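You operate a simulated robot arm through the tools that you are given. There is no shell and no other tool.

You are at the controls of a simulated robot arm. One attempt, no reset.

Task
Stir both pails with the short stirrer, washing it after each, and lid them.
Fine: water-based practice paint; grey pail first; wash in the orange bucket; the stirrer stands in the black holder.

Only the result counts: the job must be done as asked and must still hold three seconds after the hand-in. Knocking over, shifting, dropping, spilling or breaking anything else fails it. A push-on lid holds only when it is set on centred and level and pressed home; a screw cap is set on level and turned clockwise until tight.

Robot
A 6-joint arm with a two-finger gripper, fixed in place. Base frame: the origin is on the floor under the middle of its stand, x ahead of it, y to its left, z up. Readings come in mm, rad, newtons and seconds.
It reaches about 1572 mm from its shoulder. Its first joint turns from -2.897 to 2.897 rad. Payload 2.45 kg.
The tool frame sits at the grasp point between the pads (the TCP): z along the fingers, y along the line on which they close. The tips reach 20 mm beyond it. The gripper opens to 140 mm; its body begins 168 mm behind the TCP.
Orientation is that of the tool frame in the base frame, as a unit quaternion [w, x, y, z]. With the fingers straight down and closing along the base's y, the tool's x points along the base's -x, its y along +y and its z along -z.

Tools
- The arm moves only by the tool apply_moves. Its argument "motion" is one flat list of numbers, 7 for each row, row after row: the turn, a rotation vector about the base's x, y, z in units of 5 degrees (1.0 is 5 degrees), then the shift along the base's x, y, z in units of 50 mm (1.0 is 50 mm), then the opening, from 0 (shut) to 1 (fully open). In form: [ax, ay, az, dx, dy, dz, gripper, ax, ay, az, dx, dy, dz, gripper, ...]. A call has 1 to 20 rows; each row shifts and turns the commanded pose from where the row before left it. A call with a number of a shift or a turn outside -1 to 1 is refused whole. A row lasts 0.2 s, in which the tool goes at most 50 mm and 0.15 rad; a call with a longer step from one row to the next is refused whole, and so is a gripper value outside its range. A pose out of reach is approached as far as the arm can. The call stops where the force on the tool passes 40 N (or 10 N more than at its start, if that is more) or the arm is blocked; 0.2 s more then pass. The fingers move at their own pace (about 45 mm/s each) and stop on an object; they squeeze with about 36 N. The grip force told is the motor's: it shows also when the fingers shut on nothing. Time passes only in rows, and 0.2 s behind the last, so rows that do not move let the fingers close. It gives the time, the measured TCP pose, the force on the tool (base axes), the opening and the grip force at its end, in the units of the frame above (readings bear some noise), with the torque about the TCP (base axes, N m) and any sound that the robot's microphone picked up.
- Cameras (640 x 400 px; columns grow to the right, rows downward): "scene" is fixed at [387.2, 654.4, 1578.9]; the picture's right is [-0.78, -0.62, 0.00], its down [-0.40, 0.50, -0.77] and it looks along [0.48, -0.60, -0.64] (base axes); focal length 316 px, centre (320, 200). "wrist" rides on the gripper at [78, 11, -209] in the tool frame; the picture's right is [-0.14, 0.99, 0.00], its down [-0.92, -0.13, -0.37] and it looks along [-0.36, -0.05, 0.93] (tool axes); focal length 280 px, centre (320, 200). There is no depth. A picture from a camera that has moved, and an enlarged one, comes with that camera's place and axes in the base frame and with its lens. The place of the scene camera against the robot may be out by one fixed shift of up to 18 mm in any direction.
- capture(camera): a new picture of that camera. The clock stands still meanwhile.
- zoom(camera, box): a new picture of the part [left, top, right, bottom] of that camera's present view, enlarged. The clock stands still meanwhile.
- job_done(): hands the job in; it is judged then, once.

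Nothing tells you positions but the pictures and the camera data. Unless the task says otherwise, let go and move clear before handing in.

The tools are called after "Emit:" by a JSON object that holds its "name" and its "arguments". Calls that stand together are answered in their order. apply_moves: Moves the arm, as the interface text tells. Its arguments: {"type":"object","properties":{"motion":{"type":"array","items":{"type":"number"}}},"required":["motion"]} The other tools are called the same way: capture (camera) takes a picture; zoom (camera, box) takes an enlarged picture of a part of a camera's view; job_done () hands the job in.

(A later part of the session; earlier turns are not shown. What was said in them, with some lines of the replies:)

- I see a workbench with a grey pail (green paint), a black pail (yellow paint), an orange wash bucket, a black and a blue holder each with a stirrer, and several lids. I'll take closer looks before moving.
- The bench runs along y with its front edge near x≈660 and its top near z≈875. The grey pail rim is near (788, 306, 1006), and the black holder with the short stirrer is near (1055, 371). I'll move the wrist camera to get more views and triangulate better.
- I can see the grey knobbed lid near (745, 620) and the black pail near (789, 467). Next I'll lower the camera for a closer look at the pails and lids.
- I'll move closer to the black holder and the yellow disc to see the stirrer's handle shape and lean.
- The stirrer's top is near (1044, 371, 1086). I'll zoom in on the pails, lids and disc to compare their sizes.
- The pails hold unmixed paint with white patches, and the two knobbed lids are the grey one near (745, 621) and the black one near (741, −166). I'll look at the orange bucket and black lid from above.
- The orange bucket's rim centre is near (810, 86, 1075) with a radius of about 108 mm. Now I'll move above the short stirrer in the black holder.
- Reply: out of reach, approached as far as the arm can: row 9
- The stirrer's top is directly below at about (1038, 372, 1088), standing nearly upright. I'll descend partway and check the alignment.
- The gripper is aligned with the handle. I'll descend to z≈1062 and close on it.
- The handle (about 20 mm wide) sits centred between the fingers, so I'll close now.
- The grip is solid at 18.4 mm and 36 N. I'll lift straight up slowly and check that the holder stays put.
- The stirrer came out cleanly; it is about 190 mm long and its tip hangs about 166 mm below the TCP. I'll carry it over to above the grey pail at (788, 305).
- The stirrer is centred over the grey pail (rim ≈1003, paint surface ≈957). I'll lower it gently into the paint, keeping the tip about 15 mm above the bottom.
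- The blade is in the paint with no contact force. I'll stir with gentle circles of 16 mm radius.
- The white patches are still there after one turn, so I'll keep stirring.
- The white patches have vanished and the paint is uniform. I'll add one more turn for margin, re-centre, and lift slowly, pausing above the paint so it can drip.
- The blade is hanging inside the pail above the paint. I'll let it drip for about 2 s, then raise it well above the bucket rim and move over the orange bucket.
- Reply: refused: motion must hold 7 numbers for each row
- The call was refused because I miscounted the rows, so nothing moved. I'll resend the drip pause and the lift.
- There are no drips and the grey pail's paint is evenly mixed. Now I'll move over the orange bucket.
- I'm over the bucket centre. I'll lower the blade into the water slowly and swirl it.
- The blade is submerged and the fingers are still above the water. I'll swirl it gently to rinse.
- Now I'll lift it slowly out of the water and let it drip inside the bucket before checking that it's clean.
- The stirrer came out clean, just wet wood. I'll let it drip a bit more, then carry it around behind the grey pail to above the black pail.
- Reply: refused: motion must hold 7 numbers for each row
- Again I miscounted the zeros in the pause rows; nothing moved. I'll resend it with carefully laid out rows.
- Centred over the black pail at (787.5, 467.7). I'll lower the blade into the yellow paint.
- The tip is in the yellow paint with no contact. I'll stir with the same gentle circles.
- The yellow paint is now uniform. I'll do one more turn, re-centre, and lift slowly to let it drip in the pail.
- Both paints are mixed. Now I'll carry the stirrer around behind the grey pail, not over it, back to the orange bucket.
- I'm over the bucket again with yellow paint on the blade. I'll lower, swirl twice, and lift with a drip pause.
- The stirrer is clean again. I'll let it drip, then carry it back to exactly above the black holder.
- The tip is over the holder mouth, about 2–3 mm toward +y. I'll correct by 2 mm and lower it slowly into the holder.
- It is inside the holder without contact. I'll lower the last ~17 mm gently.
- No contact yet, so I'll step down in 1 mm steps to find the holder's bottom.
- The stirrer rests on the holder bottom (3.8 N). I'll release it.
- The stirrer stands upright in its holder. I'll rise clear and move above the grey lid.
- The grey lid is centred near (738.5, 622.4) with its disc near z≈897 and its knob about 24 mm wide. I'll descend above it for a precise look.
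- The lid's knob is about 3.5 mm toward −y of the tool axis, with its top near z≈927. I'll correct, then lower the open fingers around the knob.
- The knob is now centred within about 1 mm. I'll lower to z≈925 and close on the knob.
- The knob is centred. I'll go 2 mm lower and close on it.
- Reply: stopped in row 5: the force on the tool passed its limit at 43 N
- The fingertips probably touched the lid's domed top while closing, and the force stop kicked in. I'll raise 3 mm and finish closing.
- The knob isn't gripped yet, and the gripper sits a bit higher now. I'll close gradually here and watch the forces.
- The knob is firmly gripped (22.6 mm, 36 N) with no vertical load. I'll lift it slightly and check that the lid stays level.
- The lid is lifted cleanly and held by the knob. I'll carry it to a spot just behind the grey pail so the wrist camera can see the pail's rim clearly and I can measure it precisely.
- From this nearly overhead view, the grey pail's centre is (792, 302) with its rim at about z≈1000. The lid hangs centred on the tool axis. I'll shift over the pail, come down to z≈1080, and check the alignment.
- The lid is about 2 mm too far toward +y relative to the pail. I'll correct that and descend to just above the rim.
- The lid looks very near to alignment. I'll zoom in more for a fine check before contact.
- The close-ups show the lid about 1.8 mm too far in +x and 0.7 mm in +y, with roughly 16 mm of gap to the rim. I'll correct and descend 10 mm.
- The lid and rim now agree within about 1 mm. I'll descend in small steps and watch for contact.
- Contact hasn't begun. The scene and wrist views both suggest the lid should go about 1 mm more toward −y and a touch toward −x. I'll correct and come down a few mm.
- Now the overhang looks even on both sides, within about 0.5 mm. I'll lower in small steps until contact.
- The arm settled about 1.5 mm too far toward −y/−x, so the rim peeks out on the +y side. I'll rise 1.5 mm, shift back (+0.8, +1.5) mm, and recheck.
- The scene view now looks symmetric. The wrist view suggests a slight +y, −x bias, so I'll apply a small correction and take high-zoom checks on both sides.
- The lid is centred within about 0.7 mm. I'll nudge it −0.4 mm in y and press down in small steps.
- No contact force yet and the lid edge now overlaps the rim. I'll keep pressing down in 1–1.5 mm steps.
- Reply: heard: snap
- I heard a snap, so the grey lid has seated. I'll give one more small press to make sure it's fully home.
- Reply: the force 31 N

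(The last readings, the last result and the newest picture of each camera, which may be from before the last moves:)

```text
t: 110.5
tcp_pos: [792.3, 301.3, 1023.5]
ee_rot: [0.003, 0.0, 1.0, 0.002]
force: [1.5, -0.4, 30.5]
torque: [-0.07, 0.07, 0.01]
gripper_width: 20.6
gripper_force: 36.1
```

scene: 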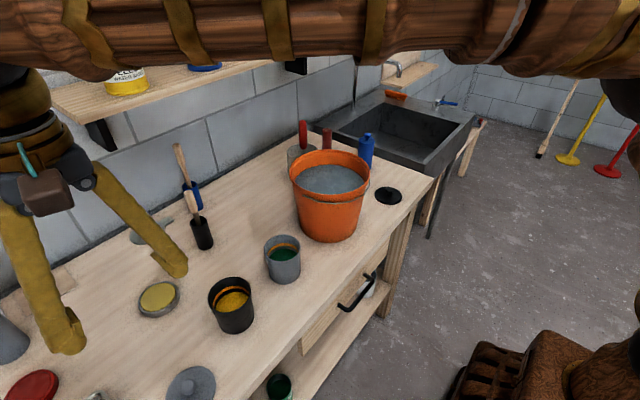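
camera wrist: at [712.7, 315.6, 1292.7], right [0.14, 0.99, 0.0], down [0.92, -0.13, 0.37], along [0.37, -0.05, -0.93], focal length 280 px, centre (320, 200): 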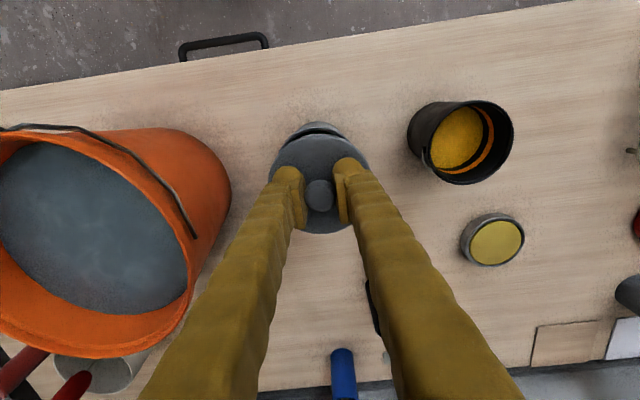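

It is solid at 30 N without further travel. I'll relieve the preload, open the fingers and back off upward.

Emit:
{"name": "apply_moves", "arguments": {"motion": [0, 0, 0, 0, 0, 0.02, 0.1, 0, 0, 0, 0, 0, 0.01, 0.2, 0, 0, 0, 0, 0, 0, 0.3, 0, 0, 0, 0, 0, 0, 0.45, 0, 0, 0, 0, 0, 0, 0.5, 0, 0, 0, 0, 0, 0, 0.5]}}

Emit:
{"name": "apply_moves", "arguments": {"motion": [0, 0, 0, 0, 0, 0.3, 0.5, 0, 0, 0, 0, 0, 0.6, 0.5, 0, 0, 0, 0, 0, 0.9, 0.5, 0, 0, 0, 0, 0, 0.9, 0.5, 0, 0, 0, 0, 0, 0.9, 0.5]}}

Emit:
{"name": "zoom", "arguments": {"camera": "wrist", "box": [240, 60, 400, 220]}}

Emit:
{"name": "zoom", "arguments": {"camera": "scene", "box": [230, 190, 350, 300]}}

```text
t: 111.9
tcp_pos: [792.5, 299.3, 1022.9]
ee_rot: [0.0, 0.0, 1.0, 0.002]
force: [-0.1, 0.4, 0.5]
torque: [-0.03, 0.0, 0.01]
gripper_width: 70.1
gripper_force: 0.0
```

```text
t: 113.1
tcp_pos: [791.2, 303.1, 1203.3]
ee_rot: [0.002, 0.0, 1.0, 0.0]
force: [0.7, 0.0, -0.1]
torque: [-0.06, 0.02, 0.01]
gripper_width: 70.1
gripper_force: 0.0
```

```text
2.50 times, centred on (320, 140) of wrist
camera zoom: at [711.8, 314.0, 1413.6], right [0.14, 0.99, 0.0], down [0.92, -0.13, 0.37], along [0.37, -0.05, -0.93], focal length 701 px, centre (320, 350)
```

zoom: 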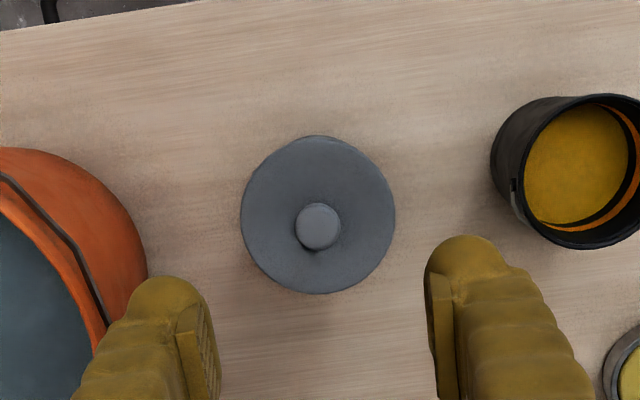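

```text
3.64 times, centred on (290, 245) of scene
camera zoom: at [387.2, 654.4, 1578.9], right [-0.78, -0.62, 0.0], down [-0.4, 0.5, -0.77], along [0.48, -0.6, -0.64], focal length 1149 px, centre (429, 36)
```

zoom: 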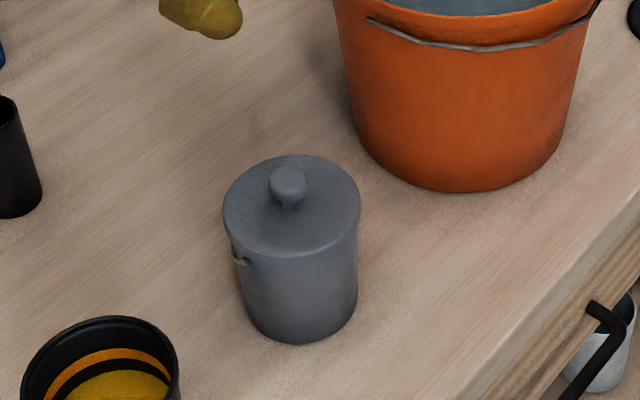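

The grey lid is on, centred and level. Next is the black lid: I'll move above it, passing high over the orange bucket.

Emit:
{"name": "apply_moves", "arguments": {"motion": [0, 0, 0, -0.1, -0.94, 0, 0.5, 0, 0, 0, -0.1, -0.94, 0, 0.5, 0, 0, 0, -0.1, -0.94, 0, 0.6, 0, 0, 0, -0.1, -0.94, 0, 0.6, 0, 0, 0, -0.1, -0.94, 0, 0.6, 0, 0, 0, -0.1, -0.94, 0, 0.6, 0, 0, 0, -0.1, -0.94, 0, 0.6, 0, 0, 0, -0.1, -0.94, 0, 0.6, 0, 0, 0, -0.1, -0.94, 0, 0.6, 0, 0, 0, -0.1, -0.94, 0, 0.6, 0, 0, 0, 0, 0, 0, 0.6, 0, 0, 0, 0, 0, 0, 0.6]}}

Emit:
{"name": "capture", "arguments": {"camera": "wrist"}}

Emit:
{"name": "zoom", "arguments": {"camera": "wrist", "box": [240, 60, 400, 220]}}

Emit:
{"name": "capture", "arguments": {"camera": "scene"}}

```text
t: 115.7
tcp_pos: [741.4, -170.0, 1205.1]
ee_rot: [0.002, 0.0, 1.0, 0.0]
force: [0.7, 0.9, 0.4]
torque: [0.03, 0.04, -0.02]
gripper_width: 83.9
gripper_force: 0.1
```

```text
taken
camera wrist: at [662.4, -158.4, 1412.6], right [0.14, 0.99, 0.0], down [0.92, -0.13, 0.37], along [0.37, -0.05, -0.93], focal length 280 px, centre (320, 200)
```

wrist: 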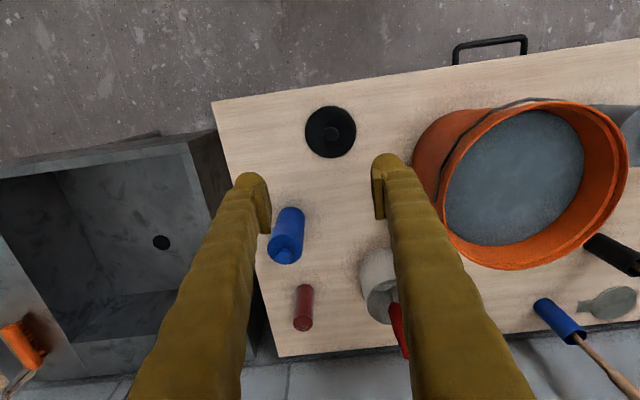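

```text
2.50 times, centred on (320, 140) of wrist
camera zoom: at [662.4, -158.4, 1412.6], right [0.14, 0.99, 0.0], down [0.92, -0.13, 0.37], along [0.37, -0.05, -0.93], focal length 701 px, centre (320, 350)
```

zoom: 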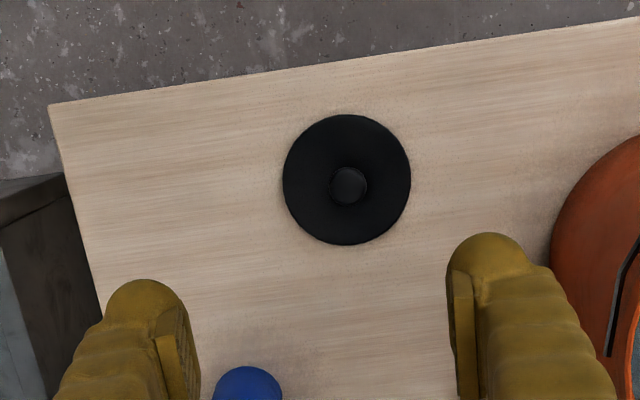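

```text
taken
```

scene: 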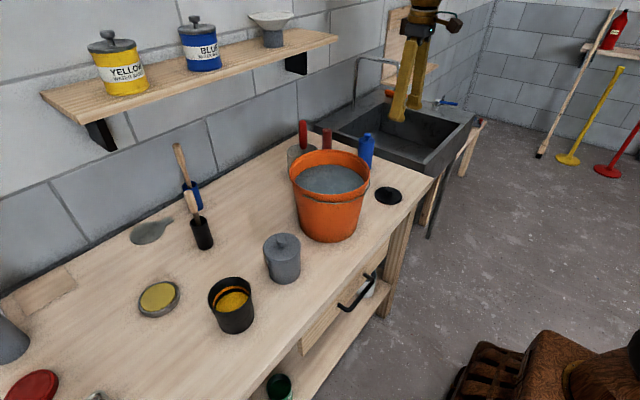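

The black lid is near (738, −150), the same size as the grey one. I'll align over it and descend to z≈1017.

Emit:
{"name": "apply_moves", "arguments": {"motion": [0, 0, 0, -0.086, 0.408, -0.8, 0.6, 0, 0, 0, 0, 0, -0.95, 0.6, 0, 0, 0, 0, 0, -0.95, 0.6, 0, 0, 0, 0, 0, -0.95, 0.6, 0, 0, 0, 0, 0, -0.1, 0.6, 0, 0, 0, 0, 0, 0, 0.6]}}

Emit:
{"name": "zoom", "arguments": {"camera": "wrist", "box": [240, 60, 400, 220]}}

Emit:
{"name": "zoom", "arguments": {"camera": "scene", "box": [320, 100, 440, 240]}}

```text
t: 117.1
tcp_pos: [739.3, -149.5, 1016.5]
ee_rot: [0.001, 0.0, 1.0, 0.001]
force: [0.5, 0.4, 0.3]
torque: [0.01, -0.03, -0.01]
gripper_width: 83.8
gripper_force: 0.1
```

```text
2.50 times, centred on (320, 140) of wrist
camera zoom: at [659.2, -137.8, 1225.1], right [0.14, 0.99, 0.0], down [0.92, -0.13, 0.37], along [0.37, -0.05, -0.93], focal length 701 px, centre (320, 350)
```

zoom: 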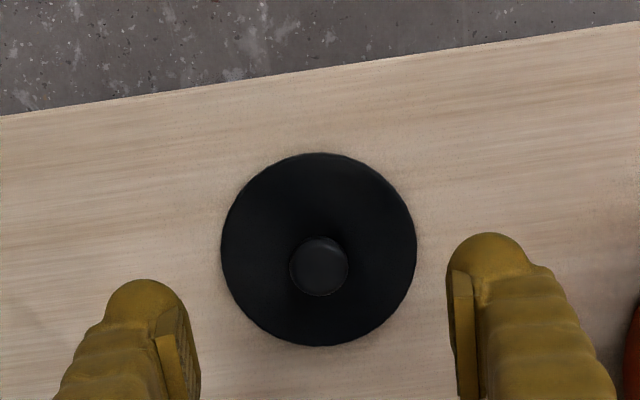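

```text
2.86 times, centred on (380, 170) of scene
camera zoom: at [387.2, 654.4, 1578.9], right [-0.78, -0.62, 0.0], down [-0.4, 0.5, -0.77], along [0.48, -0.6, -0.64], focal length 903 px, centre (149, 286)
```

zoom: 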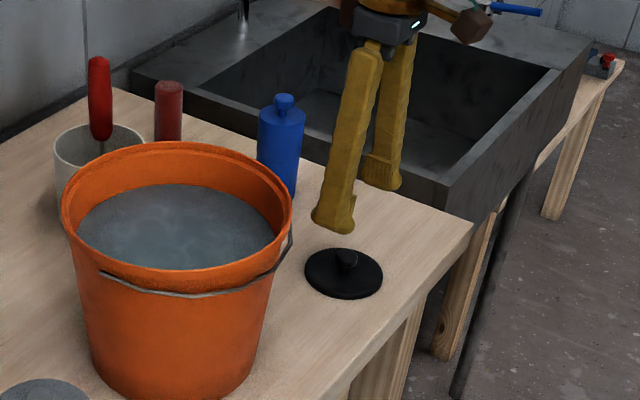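

The lid and knob are exactly under the tool axis. I'll descend to the same grasp height as before (≈929).

Emit:
{"name": "apply_moves", "arguments": {"motion": [0, 0, 0, 0, 0, -0.7, 0.6, 0, 0, 0, 0, 0, -0.7, 0.6, 0, 0, 0, 0, 0, -0.33, 0.6, 0, 0, 0, 0, 0, 0, 0.6, 0, 0, 0, 0, 0, 0, 0.6]}}

Emit:
{"name": "zoom", "arguments": {"camera": "wrist", "box": [240, 80, 400, 240]}}

```text
t: 118.3
tcp_pos: [738.3, -150.3, 930.0]
ee_rot: [0.002, 0.0, 1.0, 0.001]
force: [-0.2, 0.0, -0.2]
torque: [-0.01, -0.01, -0.03]
gripper_width: 84.0
gripper_force: 0.1
```

```text
2.50 times, centred on (320, 160) of wrist
camera zoom: at [658.0, -137.8, 1138.0], right [0.14, 0.99, 0.0], down [0.92, -0.13, 0.37], along [0.37, -0.05, -0.93], focal length 701 px, centre (320, 300)
```

zoom: 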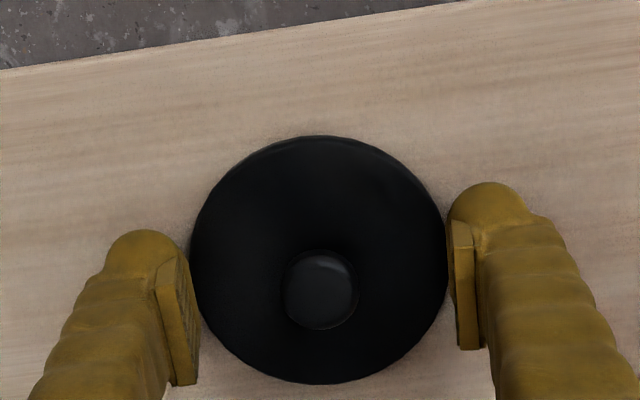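

The knob is centred, so I'll close gradually on it.

Emit:
{"name": "apply_moves", "arguments": {"motion": [0, 0, 0, 0.014, 0, 0, 0.5, 0, 0, 0, 0, 0, 0, 0.4, 0, 0, 0, 0, 0, 0, 0.3, 0, 0, 0, 0, 0, 0, 0.22, 0, 0, 0, 0, 0, 0, 0.18, 0, 0, 0, 0, 0, 0, 0.16, 0, 0, 0, 0, 0, 0, 0.14, 0, 0, 0, 0, 0, 0, 0.1, 0, 0, 0, 0, 0, 0, 0.1]}}

Emit:
{"name": "zoom", "arguments": {"camera": "wrist", "box": [240, 80, 400, 240]}}

```text
t: 120.3
tcp_pos: [739.3, -150.4, 929.3]
ee_rot: [0.002, 0.0, 1.0, 0.0]
force: [0.2, -0.5, 2.2]
torque: [-0.01, -0.05, 0.01]
gripper_width: 22.5
gripper_force: 36.2
```

```text
2.50 times, centred on (320, 160) of wrist
camera zoom: at [659.0, -137.5, 1138.2], right [0.14, 0.99, 0.0], down [0.92, -0.13, 0.37], along [0.37, -0.05, -0.93], focal length 701 px, centre (320, 300)
```

zoom: 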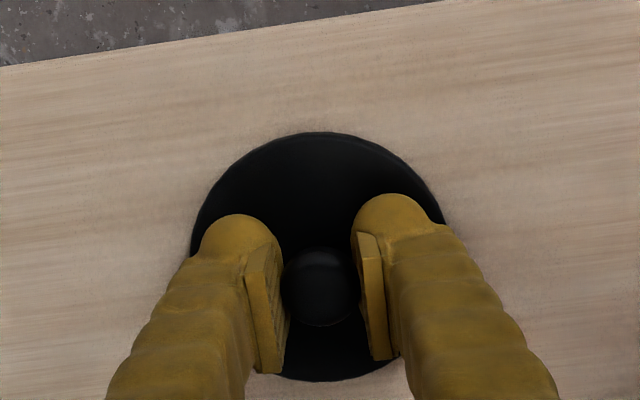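

The knob is gripped (22.5 mm, 36 N). I'll lift it and carry it to just behind the black pail.

Emit:
{"name": "apply_moves", "arguments": {"motion": [0, 0, 0, 0, 0, 0.1, 0.1, 0, 0, 0, 0, 0, 0.3, 0.1, 0, 0, 0, 0, 0, 0.6, 0.1, 0, 0, 0, 0, 0, 0.8, 0.1, 0, 0, 0, 0, 0, 0.9, 0.1, 0, 0, 0, 0, 0, 0.9, 0.1, 0, 0, 0, 0, 0, 0.9, 0.1, 0, 0, 0, 0, 0, 0.9, 0.1, 0, 0, 0, 0, 0, 0, 0.1]}}

Emit:
{"name": "zoom", "arguments": {"camera": "scene", "box": [300, 40, 460, 240]}}

Emit:
{"name": "apply_moves", "arguments": {"motion": [0, 0, 0, 0.194, 0.88, 0, 0.1, 0, 0, 0, 0.194, 0.88, 0, 0.1, 0, 0, 0, 0.194, 0.88, 0, 0.1, 0, 0, 0, 0.194, 0.88, 0, 0.1, 0, 0, 0, 0.194, 0.88, 0, 0.1, 0, 0, 0, 0.194, 0.88, 0, 0.1, 0, 0, 0, 0.194, 0.88, 0, 0.1, 0, 0, 0, 0.194, 0.88, 0, 0.1, 0, 0, 0, 0.194, 0.88, 0, 0.1, 0, 0, 0, 0.194, 0.88, 0, 0.1, 0, 0, 0, 0.194, 0.88, 0, 0.1, 0, 0, 0, 0.194, 0.88, 0, 0.1, 0, 0, 0, 0.194, 0.88, 0, 0.1, 0, 0, 0, 0.194, 0.88, 0, 0.1, 0, 0, 0, 0, 0, 0, 0.1, 0, 0, 0, 0, 0, 0, 0.1]}}

Emit:
{"name": "capture", "arguments": {"camera": "wrist"}}

Emit:
{"name": "zoom", "arguments": {"camera": "wrist", "box": [260, 20, 380, 140]}}

Emit:
{"name": "zoom", "arguments": {"camera": "wrist", "box": [260, 120, 380, 240]}}

```text
t: 122.3
tcp_pos: [738.8, -148.6, 1198.9]
ee_rot: [0.001, 0.0, 1.0, 0.001]
force: [0.2, -0.8, -0.1]
torque: [-0.02, -0.02, 0.01]
gripper_width: 22.2
gripper_force: 36.2
```

```text
2.00 times, centred on (380, 140) of scene
camera zoom: at [387.2, 654.4, 1578.9], right [-0.78, -0.62, 0.0], down [-0.4, 0.5, -0.77], along [0.48, -0.6, -0.64], focal length 632 px, centre (200, 320)
```

zoom: 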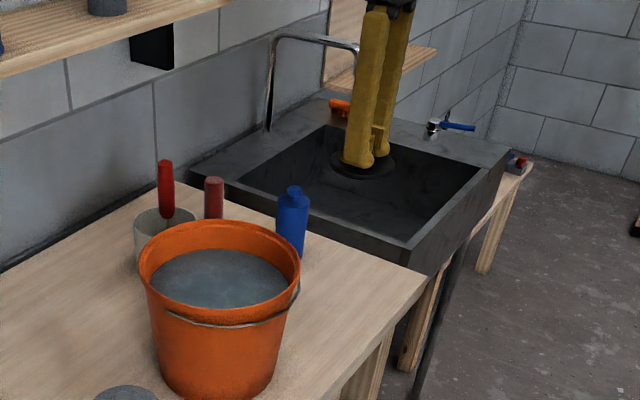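

```text
t: 125.7
tcp_pos: [875.4, 465.9, 1200.1]
ee_rot: [0.002, 0.001, 1.0, 0.0]
force: [-0.1, -0.2, -0.9]
torque: [0.0, -0.02, 0.0]
gripper_width: 21.7
gripper_force: 36.3
```

```text
taken
camera wrist: at [795.6, 478.5, 1408.8], right [0.14, 0.99, 0.0], down [0.92, -0.13, 0.37], along [0.37, -0.05, -0.93], focal length 280 px, centre (320, 200)
```

wrist: 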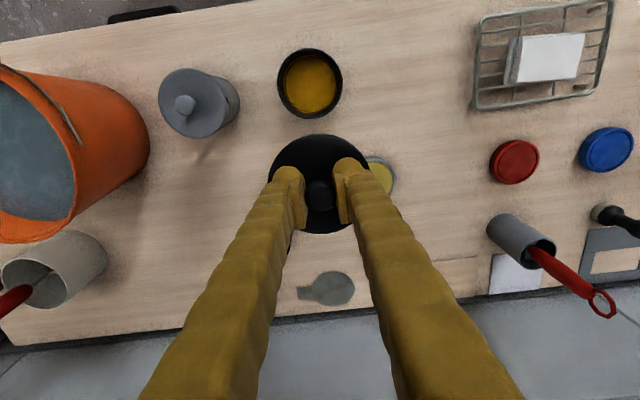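

```text
3.33 times, centred on (320, 80) of wrist
camera zoom: at [795.6, 478.5, 1408.8], right [0.14, 0.99, 0.0], down [0.92, -0.13, 0.37], along [0.37, -0.05, -0.93], focal length 935 px, centre (320, 600)
```

zoom: 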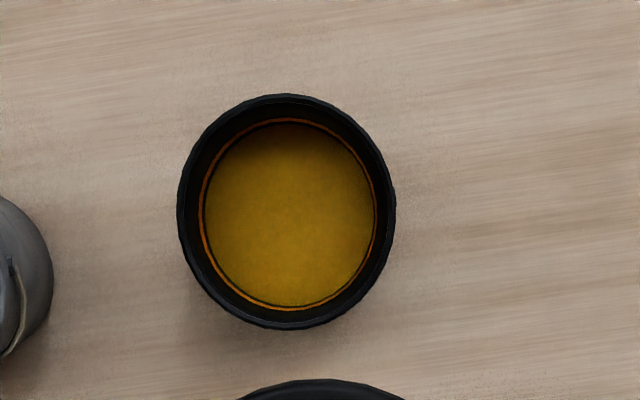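

```text
3.33 times, centred on (320, 180) of wrist
camera zoom: at [795.6, 478.5, 1408.8], right [0.14, 0.99, 0.0], down [0.92, -0.13, 0.37], along [0.37, -0.05, -0.93], focal length 935 px, centre (320, 267)
```

zoom: 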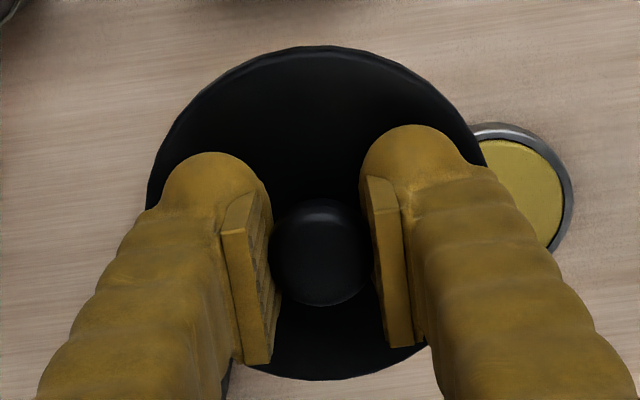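

The black pail's rim appears just as the grey one did from the equivalent pose, so I can reuse the offset that worked. The target is TCP ≈ (789.2, 464.9). I'll move over it and descend to just above the rim.

Emit:
{"name": "apply_moves", "arguments": {"motion": [0, 0, 0, -0.58, -0.012, 0, 0.1, 0, 0, 0, -0.57, -0.012, 0, 0.1, 0, 0, 0, -0.57, -0.012, 0, 0.1, 0, 0, 0, 0, 0, -0.8, 0.1, 0, 0, 0, 0, 0, -0.8, 0.1, 0, 0, 0, 0, 0, -0.8, 0.1, 0, 0, 0, 0, 0, -0.6, 0.1, 0, 0, 0, 0, 0, 0, 0.1, 0, 0, 0, 0, 0, 0, 0.1, 0, 0, 0, 0, 0, 0, 0.1]}}

Emit:
{"name": "zoom", "arguments": {"camera": "wrist", "box": [260, 115, 380, 190]}}

Emit:
{"name": "zoom", "arguments": {"camera": "scene", "box": [190, 240, 290, 340]}}

```text
t: 127.9
tcp_pos: [787.8, 466.5, 1050.2]
ee_rot: [0.001, 0.0, 1.0, 0.002]
force: [-1.1, -0.5, 0.1]
torque: [0.05, 0.02, 0.01]
gripper_width: 21.4
gripper_force: 36.5
```

```text
5.33 times, centred on (320, 152) of wrist
camera zoom: at [709.1, 478.7, 1257.9], right [0.14, 0.99, 0.0], down [0.92, -0.13, 0.37], along [0.37, -0.05, -0.93], focal length 1495 px, centre (320, 453)
```

zoom: 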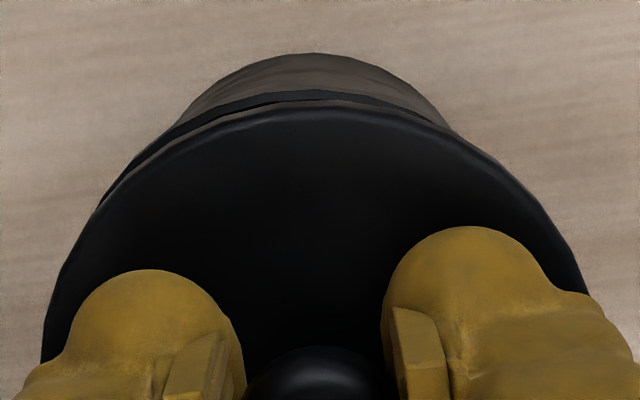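

```text
4.00 times, centred on (240, 290) of scene
camera zoom: at [387.2, 654.4, 1578.9], right [-0.78, -0.62, 0.0], down [-0.4, 0.5, -0.77], along [0.48, -0.6, -0.64], focal length 1264 px, centre (640, -160)
```

zoom: 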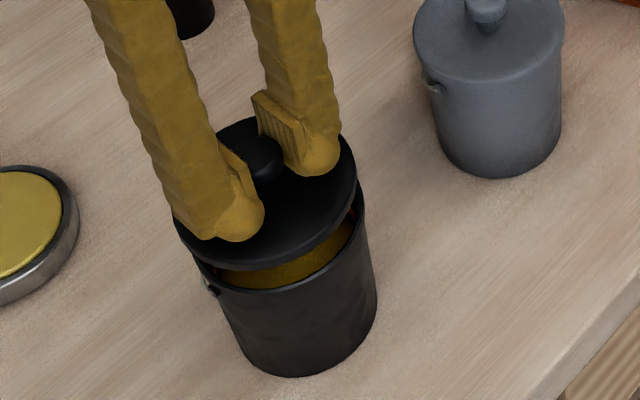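

The camera pose shows I'm about 2 mm high in y. I'll correct and descend to about 1033.

Emit:
{"name": "apply_moves", "arguments": {"motion": [0, 0, 0, 0.01, -0.04, -0.15, 0.1, 0, 0, 0, 0, 0, -0.15, 0.1, 0, 0, 0, 0, 0, 0, 0.1, 0, 0, 0, 0, 0, 0, 0.1]}}

Emit:
{"name": "zoom", "arguments": {"camera": "wrist", "box": [260, 115, 380, 190]}}

Emit:
{"name": "zoom", "arguments": {"camera": "scene", "box": [200, 260, 280, 310]}}

```text
t: 128.9
tcp_pos: [790.9, 463.3, 1033.7]
ee_rot: [0.002, 0.0, 1.0, 0.001]
force: [0.8, -0.1, -1.5]
torque: [0.01, -0.02, 0.01]
gripper_width: 21.2
gripper_force: 36.3
```

```text
5.33 times, centred on (320, 152) of wrist
camera zoom: at [710.0, 475.5, 1243.0], right [0.14, 0.99, 0.0], down [0.92, -0.13, 0.37], along [0.37, -0.05, -0.93], focal length 1495 px, centre (320, 453)
```

zoom: 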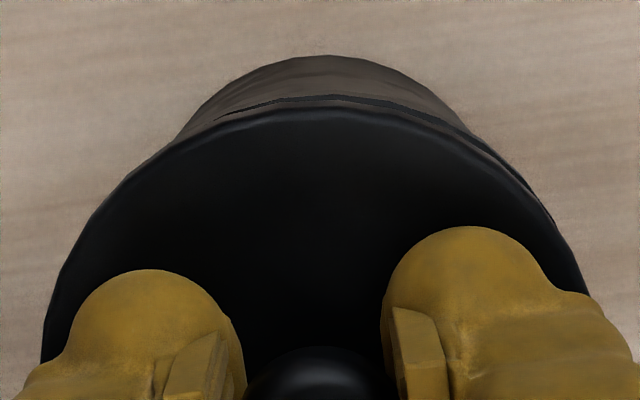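

```text
8.00 times, centred on (240, 285) of scene
camera zoom: at [387.2, 654.4, 1578.9], right [-0.78, -0.62, 0.0], down [-0.4, 0.5, -0.77], along [0.48, -0.6, -0.64], focal length 2528 px, centre (960, -480)
```

zoom: 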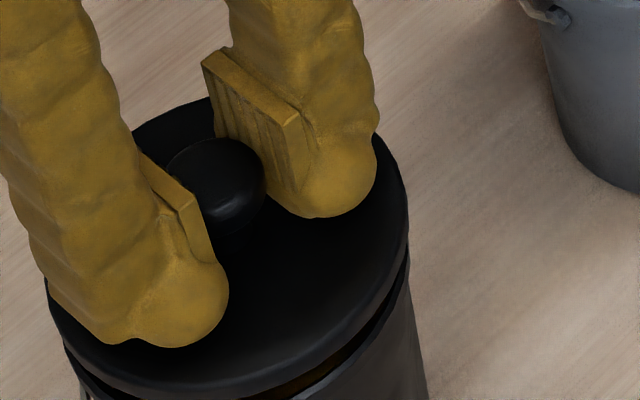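

Overshot by about 1.2 mm toward −y. I'll correct back and recheck.

Emit:
{"name": "apply_moves", "arguments": {"motion": [0, 0, 0, -0.004, 0.022, 0, 0.1, 0, 0, 0, 0, 0, 0, 0.1, 0, 0, 0, 0, 0, 0, 0.1, 0, 0, 0, 0, 0, 0, 0.1]}}

Emit:
{"name": "zoom", "arguments": {"camera": "wrist", "box": [260, 115, 380, 190]}}

Emit:
{"name": "zoom", "arguments": {"camera": "scene", "box": [200, 265, 280, 315]}}

```text
t: 129.9
tcp_pos: [789.9, 463.5, 1035.4]
ee_rot: [0.002, -0.001, 1.0, 0.001]
force: [-0.7, 0.4, 0.2]
torque: [0.0, 0.01, 0.02]
gripper_width: 21.3
gripper_force: 36.6
```

```text
5.33 times, centred on (320, 152) of wrist
camera zoom: at [709.9, 476.4, 1243.2], right [0.14, 0.99, 0.0], down [0.92, -0.13, 0.37], along [0.37, -0.05, -0.93], focal length 1495 px, centre (320, 453)
```

zoom: 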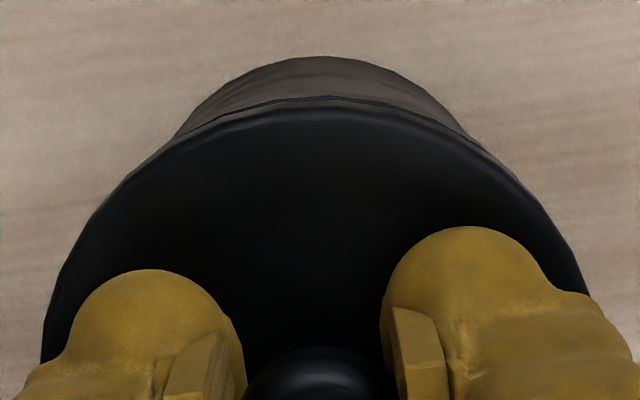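

```text
8.00 times, centred on (240, 290) of scene
camera zoom: at [387.2, 654.4, 1578.9], right [-0.78, -0.62, 0.0], down [-0.4, 0.5, -0.77], along [0.48, -0.6, -0.64], focal length 2528 px, centre (960, -520)
```

zoom: 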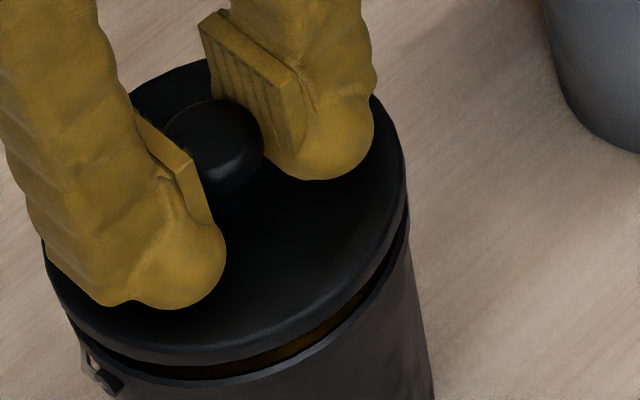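

Now aligned to within 0.3 mm of the target. I'll lower 6 mm and recheck the pose.

Emit:
{"name": "apply_moves", "arguments": {"motion": [0, 0, 0, 0, 0, -0.06, 0.1, 0, 0, 0, 0, 0, -0.06, 0.1, 0, 0, 0, 0, 0, 0, 0.1, 0, 0, 0, 0, 0, 0, 0.1]}}

Emit:
{"name": "zoom", "arguments": {"camera": "wrist", "box": [260, 115, 380, 190]}}

Emit:
{"name": "zoom", "arguments": {"camera": "scene", "box": [200, 265, 280, 315]}}

```text
t: 130.9
tcp_pos: [789.2, 464.0, 1027.9]
ee_rot: [0.001, 0.0, 1.0, 0.001]
force: [0.0, -0.2, -0.8]
torque: [-0.02, 0.0, 0.0]
gripper_width: 20.8
gripper_force: 36.4
```

```text
5.33 times, centred on (320, 152) of wrist
camera zoom: at [709.6, 475.8, 1236.9], right [0.14, 0.99, 0.0], down [0.92, -0.13, 0.37], along [0.37, -0.05, -0.93], focal length 1495 px, centre (320, 453)
```

zoom: 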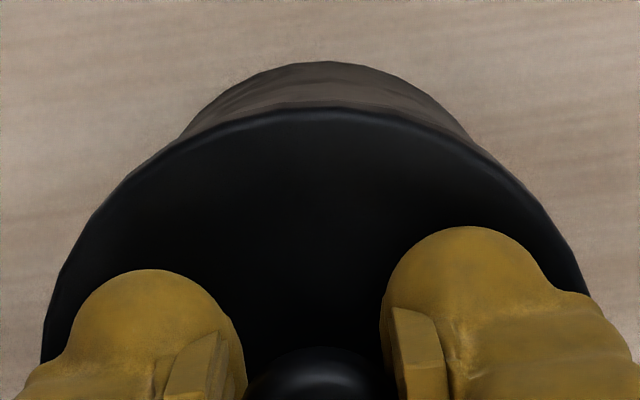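

```text
8.00 times, centred on (240, 290) of scene
camera zoom: at [387.2, 654.4, 1578.9], right [-0.78, -0.62, 0.0], down [-0.4, 0.5, -0.77], along [0.48, -0.6, -0.64], focal length 2528 px, centre (960, -520)
```

zoom: 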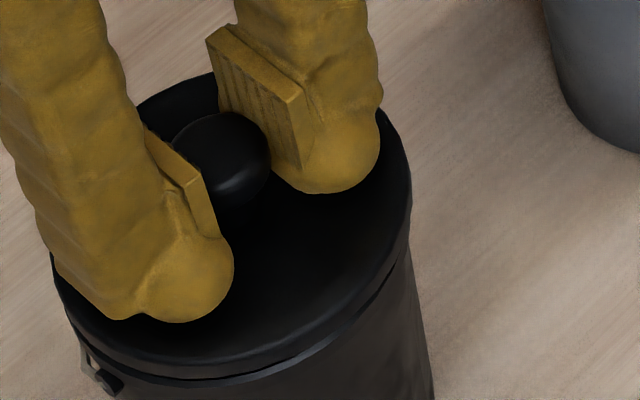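

The arm drifted about 0.9 mm toward −y while descending. I'll correct that and continue down gently.

Emit:
{"name": "apply_moves", "arguments": {"motion": [0, 0, 0, 0, 0.018, 0, 0.1, 0, 0, 0, 0, 0, -0.03, 0.1, 0, 0, 0, 0, 0, 0, 0.1, 0, 0, 0, 0, 0, 0, 0.1]}}

Emit:
{"name": "zoom", "arguments": {"camera": "wrist", "box": [260, 115, 380, 190]}}

Emit:
{"name": "zoom", "arguments": {"camera": "scene", "box": [200, 265, 280, 315]}}

```text
t: 131.9
tcp_pos: [789.1, 464.4, 1026.0]
ee_rot: [0.003, 0.0, 1.0, 0.001]
force: [0.0, -0.6, 0.0]
torque: [0.0, -0.02, 0.02]
gripper_width: 20.9
gripper_force: 36.5
```

```text
5.33 times, centred on (320, 152) of wrist
camera zoom: at [709.5, 476.6, 1235.8], right [0.14, 0.99, 0.0], down [0.92, -0.13, 0.37], along [0.37, -0.05, -0.93], focal length 1495 px, centre (320, 453)
```

zoom: 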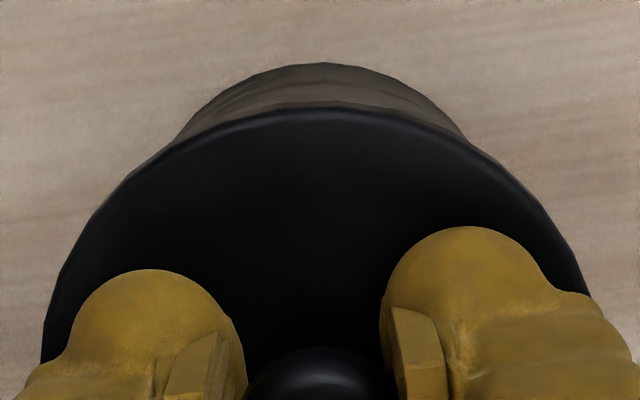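

```text
8.00 times, centred on (240, 290) of scene
camera zoom: at [387.2, 654.4, 1578.9], right [-0.78, -0.62, 0.0], down [-0.4, 0.5, -0.77], along [0.48, -0.6, -0.64], focal length 2528 px, centre (960, -520)
```

zoom: 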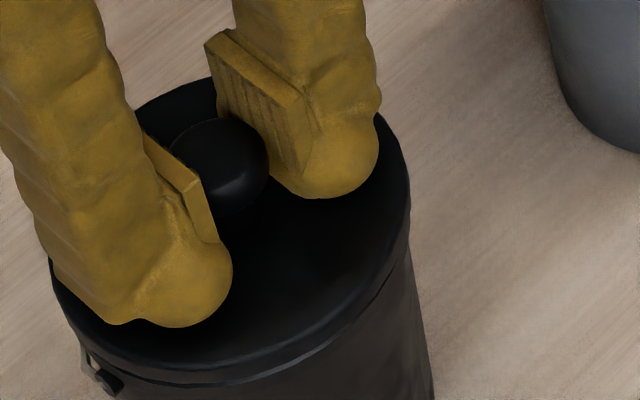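

On target now. I'll press down in 1 mm steps and listen for the snap.

Emit:
{"name": "apply_moves", "arguments": {"motion": [0, 0, 0, 0, 0, -0.03, 0.1, 0, 0, 0, 0, 0, 0, 0.1]}}

Emit:
{"name": "apply_moves", "arguments": {"motion": [0, 0, 0, 0, 0, -0.02, 0.1, 0, 0, 0, 0, 0, 0, 0.1]}}

Emit:
{"name": "apply_moves", "arguments": {"motion": [0, 0, 0, 0, 0, -0.02, 0.1, 0, 0, 0, 0, 0, 0, 0.1]}}

```text
t: 132.5
tcp_pos: [788.5, 464.4, 1025.5]
ee_rot: [0.002, 0.0, 1.0, 0.001]
force: [0.2, 0.7, 0.3]
torque: [0.02, -0.02, -0.01]
gripper_width: 20.7
gripper_force: 36.1
```

```text
t: 133.1
tcp_pos: [788.3, 464.7, 1024.8]
ee_rot: [0.001, 0.001, 1.0, 0.001]
force: [0.1, -0.4, -0.7]
torque: [-0.01, -0.05, -0.02]
gripper_width: 20.8
gripper_force: 35.9
```

```text
t: 133.7
tcp_pos: [788.8, 462.9, 1022.7]
ee_rot: [0.002, -0.001, 1.0, 0.0]
force: [0.1, 0.2, -0.8]
torque: [0.01, 0.01, 0.02]
gripper_width: 20.8
gripper_force: 36.3
```

Emit:
{"name": "apply_moves", "arguments": {"motion": [0, 0, 0, 0, 0, -0.02, 0.1, 0, 0, 0, 0, 0, 0, 0.1]}}

Emit:
{"name": "zoom", "arguments": {"camera": "wrist", "box": [260, 115, 380, 190]}}

Emit:
{"name": "zoom", "arguments": {"camera": "scene", "box": [200, 265, 280, 315]}}

```text
t: 134.3
tcp_pos: [789.8, 464.7, 1022.2]
ee_rot: [0.003, -0.001, 1.0, 0.001]
force: [4.8, -1.9, 16.8]
torque: [-0.07, -0.01, 0.03]
gripper_width: 20.9
gripper_force: 36.1
heard: snap
```

```text
5.33 times, centred on (320, 152) of wrist
camera zoom: at [709.3, 476.6, 1231.4], right [0.14, 0.99, 0.0], down [0.92, -0.13, 0.37], along [0.37, -0.05, -0.93], focal length 1495 px, centre (320, 453)
```

zoom: 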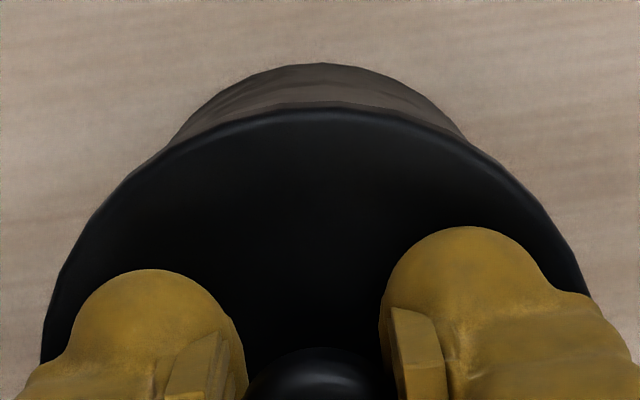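

```text
8.00 times, centred on (240, 290) of scene
camera zoom: at [387.2, 654.4, 1578.9], right [-0.78, -0.62, 0.0], down [-0.4, 0.5, -0.77], along [0.48, -0.6, -0.64], focal length 2528 px, centre (960, -520)
```

zoom: 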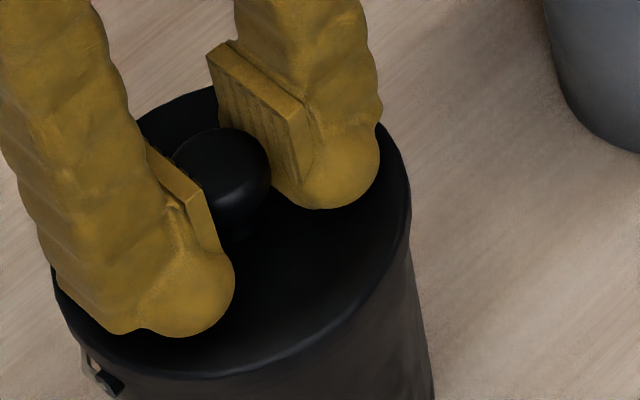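

The black lid snapped on too. I'll give it one more small press, then relieve the preload, open and rise clear.

Emit:
{"name": "apply_moves", "arguments": {"motion": [0, 0, 0, 0, 0, -0.015, 0.1, 0, 0, 0, 0, 0, 0, 0.1]}}

Emit:
{"name": "apply_moves", "arguments": {"motion": [0, 0, 0, 0, 0, 0.02, 0.1, 0, 0, 0, 0, 0, 0.01, 0.2, 0, 0, 0, 0, 0, 0, 0.3, 0, 0, 0, 0, 0, 0, 0.45, 0, 0, 0, 0, 0, 0, 0.5, 0, 0, 0, 0, 0, 0, 0.5]}}

Emit:
{"name": "apply_moves", "arguments": {"motion": [0, 0, 0, 0, 0, 0.3, 0.5, 0, 0, 0, 0, 0, 0.6, 0.5, 0, 0, 0, 0, 0, 0.9, 0.5, 0, 0, 0, 0, 0, 0.9, 0.5, 0, 0, 0, 0, 0, 0.9, 0.5, 0, 0, 0, 0, 0, 0.9, 0.5]}}

Emit:
{"name": "capture", "arguments": {"camera": "wrist"}}

Emit:
{"name": "zoom", "arguments": {"camera": "wrist", "box": [220, 60, 400, 220]}}

Emit:
{"name": "zoom", "arguments": {"camera": "scene", "box": [180, 200, 320, 350]}}

```text
t: 134.9
tcp_pos: [790.3, 465.1, 1022.1]
ee_rot: [0.002, 0.001, 1.0, 0.001]
force: [6.9, -8.7, 38.8]
torque: [-0.27, -0.07, -0.03]
gripper_width: 20.8
gripper_force: 36.0
```

```text
t: 136.3
tcp_pos: [788.7, 463.5, 1022.5]
ee_rot: [0.002, 0.0, 1.0, 0.001]
force: [-1.1, 1.6, 25.1]
torque: [-0.23, 0.02, 0.0]
gripper_width: 62.2
gripper_force: 0.1
```

```text
t: 137.7
tcp_pos: [791.0, 465.3, 1249.7]
ee_rot: [0.002, 0.0, 1.0, 0.001]
force: [0.3, -0.4, -1.1]
torque: [0.02, 0.01, -0.02]
gripper_width: 70.0
gripper_force: 0.1
```

```text
taken
camera wrist: at [711.4, 477.7, 1458.0], right [0.14, 0.99, 0.0], down [0.92, -0.13, 0.37], along [0.37, -0.05, -0.93], focal length 280 px, centre (320, 200)
```

wrist: 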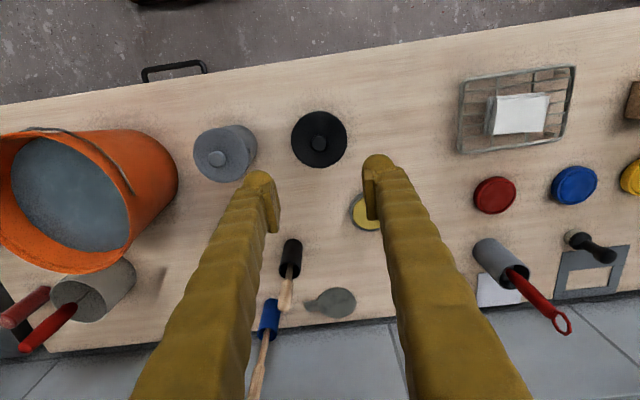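

```text
2.50 times, centred on (310, 140) of wrist
camera zoom: at [711.4, 477.7, 1458.0], right [0.14, 0.99, 0.0], down [0.92, -0.13, 0.37], along [0.37, -0.05, -0.93], focal length 701 px, centre (345, 350)
```

zoom: 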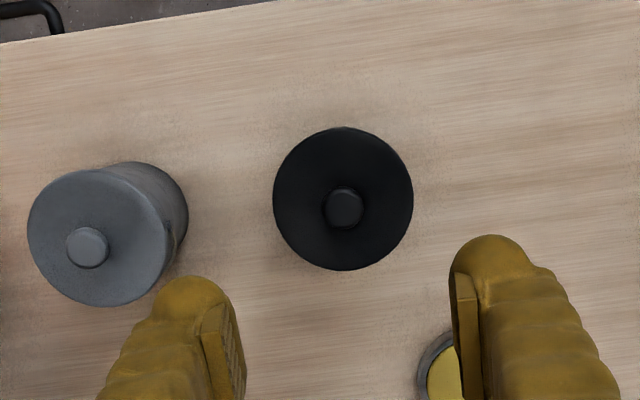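

```text
2.67 times, centred on (250, 275) of scene
camera zoom: at [387.2, 654.4, 1578.9], right [-0.78, -0.62, 0.0], down [-0.4, 0.5, -0.77], along [0.48, -0.6, -0.64], focal length 843 px, centre (507, 0)
```

zoom: 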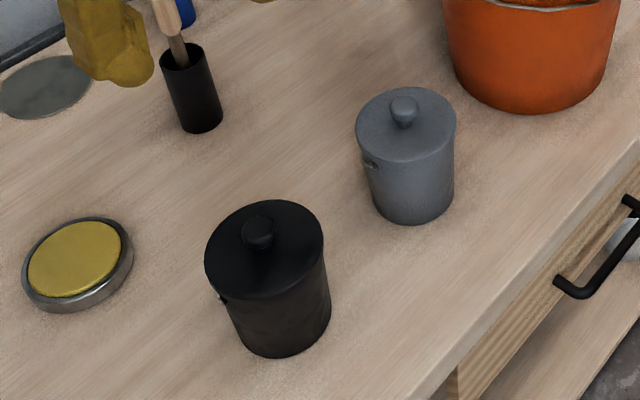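

Both lids are on and the gripper is clear. I'll zoom in to check that the lids are level and that nothing else moved.

Emit:
{"name": "zoom", "arguments": {"camera": "scene", "box": [120, 260, 260, 400]}}

Emit:
{"name": "zoom", "arguments": {"camera": "scene", "box": [200, 265, 280, 335]}}

Emit:
{"name": "zoom", "arguments": {"camera": "scene", "box": [250, 220, 320, 290]}}

Emit:
{"name": "capture", "arguments": {"camera": "scene"}}

Emit:
{"name": "zoom", "arguments": {"camera": "scene", "box": [120, 130, 280, 260]}}

```text
2.86 times, centred on (190, 330) of scene
camera zoom: at [387.2, 654.4, 1578.9], right [-0.78, -0.62, 0.0], down [-0.4, 0.5, -0.77], along [0.48, -0.6, -0.64], focal length 903 px, centre (691, -171)
```

zoom: 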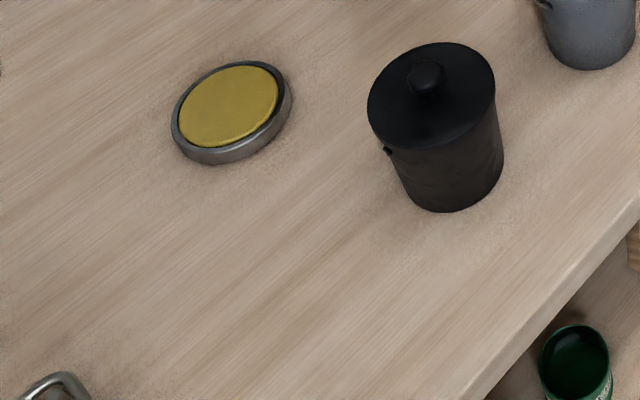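

```text
5.71 times, centred on (240, 300) of scene
camera zoom: at [387.2, 654.4, 1578.9], right [-0.78, -0.62, 0.0], down [-0.4, 0.5, -0.77], along [0.48, -0.6, -0.64], focal length 1806 px, centre (777, -371)
```

zoom: 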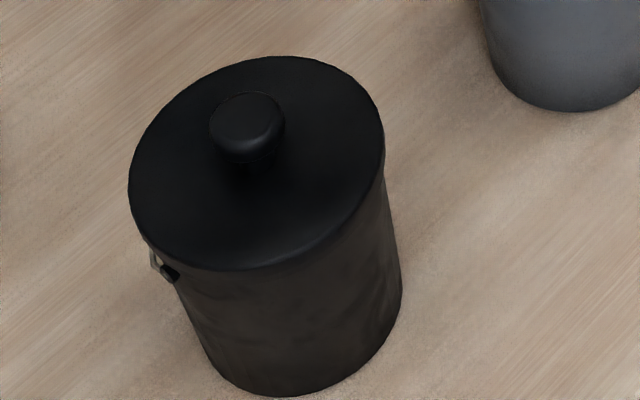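

```text
5.71 times, centred on (285, 255) of scene
camera zoom: at [387.2, 654.4, 1578.9], right [-0.78, -0.62, 0.0], down [-0.4, 0.5, -0.77], along [0.48, -0.6, -0.64], focal length 1806 px, centre (520, -114)
```

zoom: 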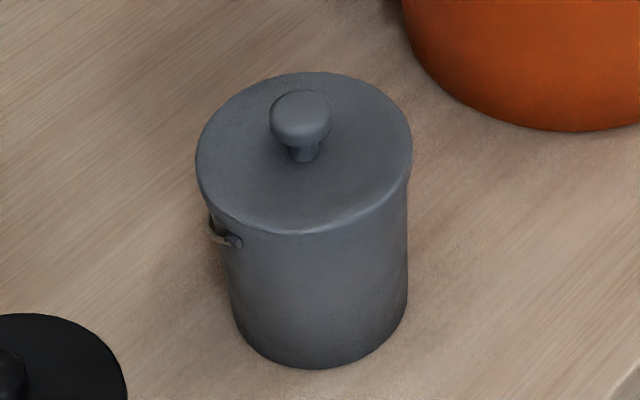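

```text
taken
```

scene: 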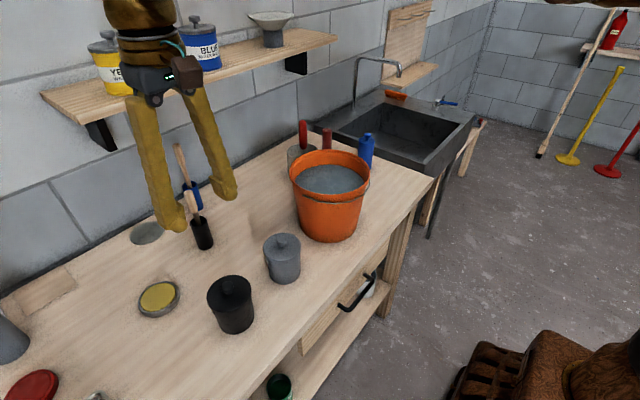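

```text
3.08 times, centred on (200, 195) of scene
camera zoom: at [387.2, 654.4, 1578.9], right [-0.78, -0.62, 0.0], down [-0.4, 0.5, -0.77], along [0.48, -0.6, -0.64], focal length 972 px, centre (689, 215)
```

zoom: 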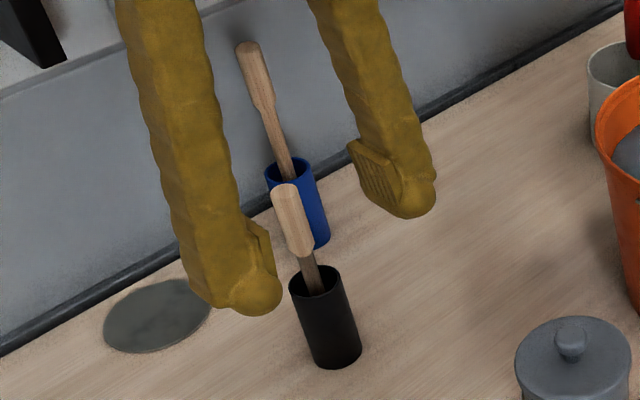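

Everything looks right. Both lids are seated and level, the clean stirrer is in the black holder, and nothing else has moved. I'll back the arm away before handing in.

Emit:
{"name": "apply_moves", "arguments": {"motion": [0, 0, 0, -0.7, 0, 0.5, 0.5, 0, 0, 0, -0.7, 0, 0.5, 0.5, 0, 0, 0, -0.7, 0, 0.5, 0.5, 0, 0, 0, -0.7, 0, 0.5, 0.5, 0, 0, 0, 0, 0, 0, 0.5, 0, 0, 0, 0, 0, 0, 0.5]}}

Emit:
{"name": "capture", "arguments": {"camera": "wrist"}}

Emit:
{"name": "capture", "arguments": {"camera": "scene"}}

```text
t: 139.1
tcp_pos: [649.0, 465.1, 1347.5]
ee_rot: [0.003, 0.0, 1.0, 0.001]
force: [-0.6, 0.5, -0.2]
torque: [-0.02, -0.03, 0.02]
gripper_width: 70.0
gripper_force: 0.1
```

```text
taken
camera wrist: at [568.9, 476.7, 1555.8], right [0.14, 0.99, 0.0], down [0.92, -0.13, 0.37], along [0.37, -0.05, -0.93], focal length 280 px, centre (320, 200)
```

wrist: 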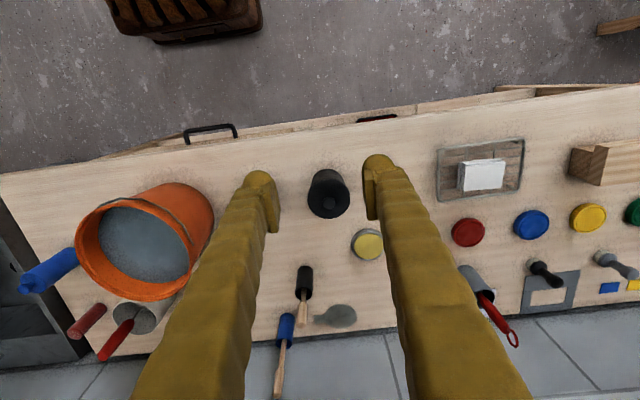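

```text
taken
```

scene: 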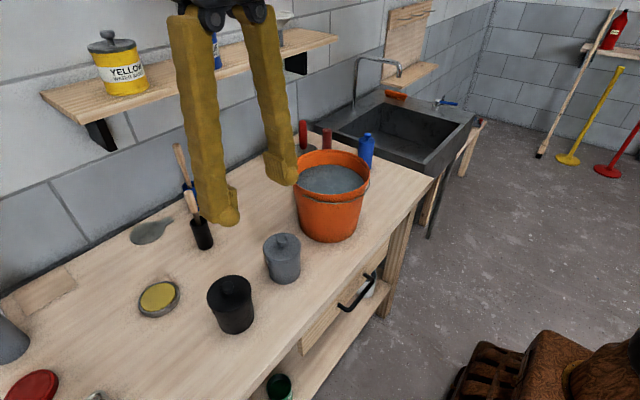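

The arm is clear, both pails are stirred and lidded, and the washed stirrer is back in the black holder. I'm handing the job in.

Emit:
{"name": "job_done", "arguments": {}}

```text
The job is handed in.
```

The job is handed in: both pails are stirred and lidded, and the stirrer has been washed after each. I don't have the judge's verdict; what follows is what I saw and measured.

- **Stirring:** I did the grey pail first, then the black. The white patches were gone from both before I stopped, and I gave each one extra turn.
- **Washing:** I rinsed the stirrer in the orange bucket after each pail, and it came out clean both times. It now stands back in the black holder, still wet.
- **Lids:** I put the grey lid on the grey pail and the black lid on the black pail. The task didn't say which lid went where, so I matched by colour; the two lids measured the same size. Each went on with an audible snap and looked level and seated afterwards.
- **Rest of the bench:** I saw no spills or drips, and nothing else looked knocked or shifted in the final pictures. I let go and moved the arm clear before handing in.

On the black pail, one reading while I opened the gripper still showed about 25 N pressing down on the lid. Afterwards the pail had not moved and the lid was still on.
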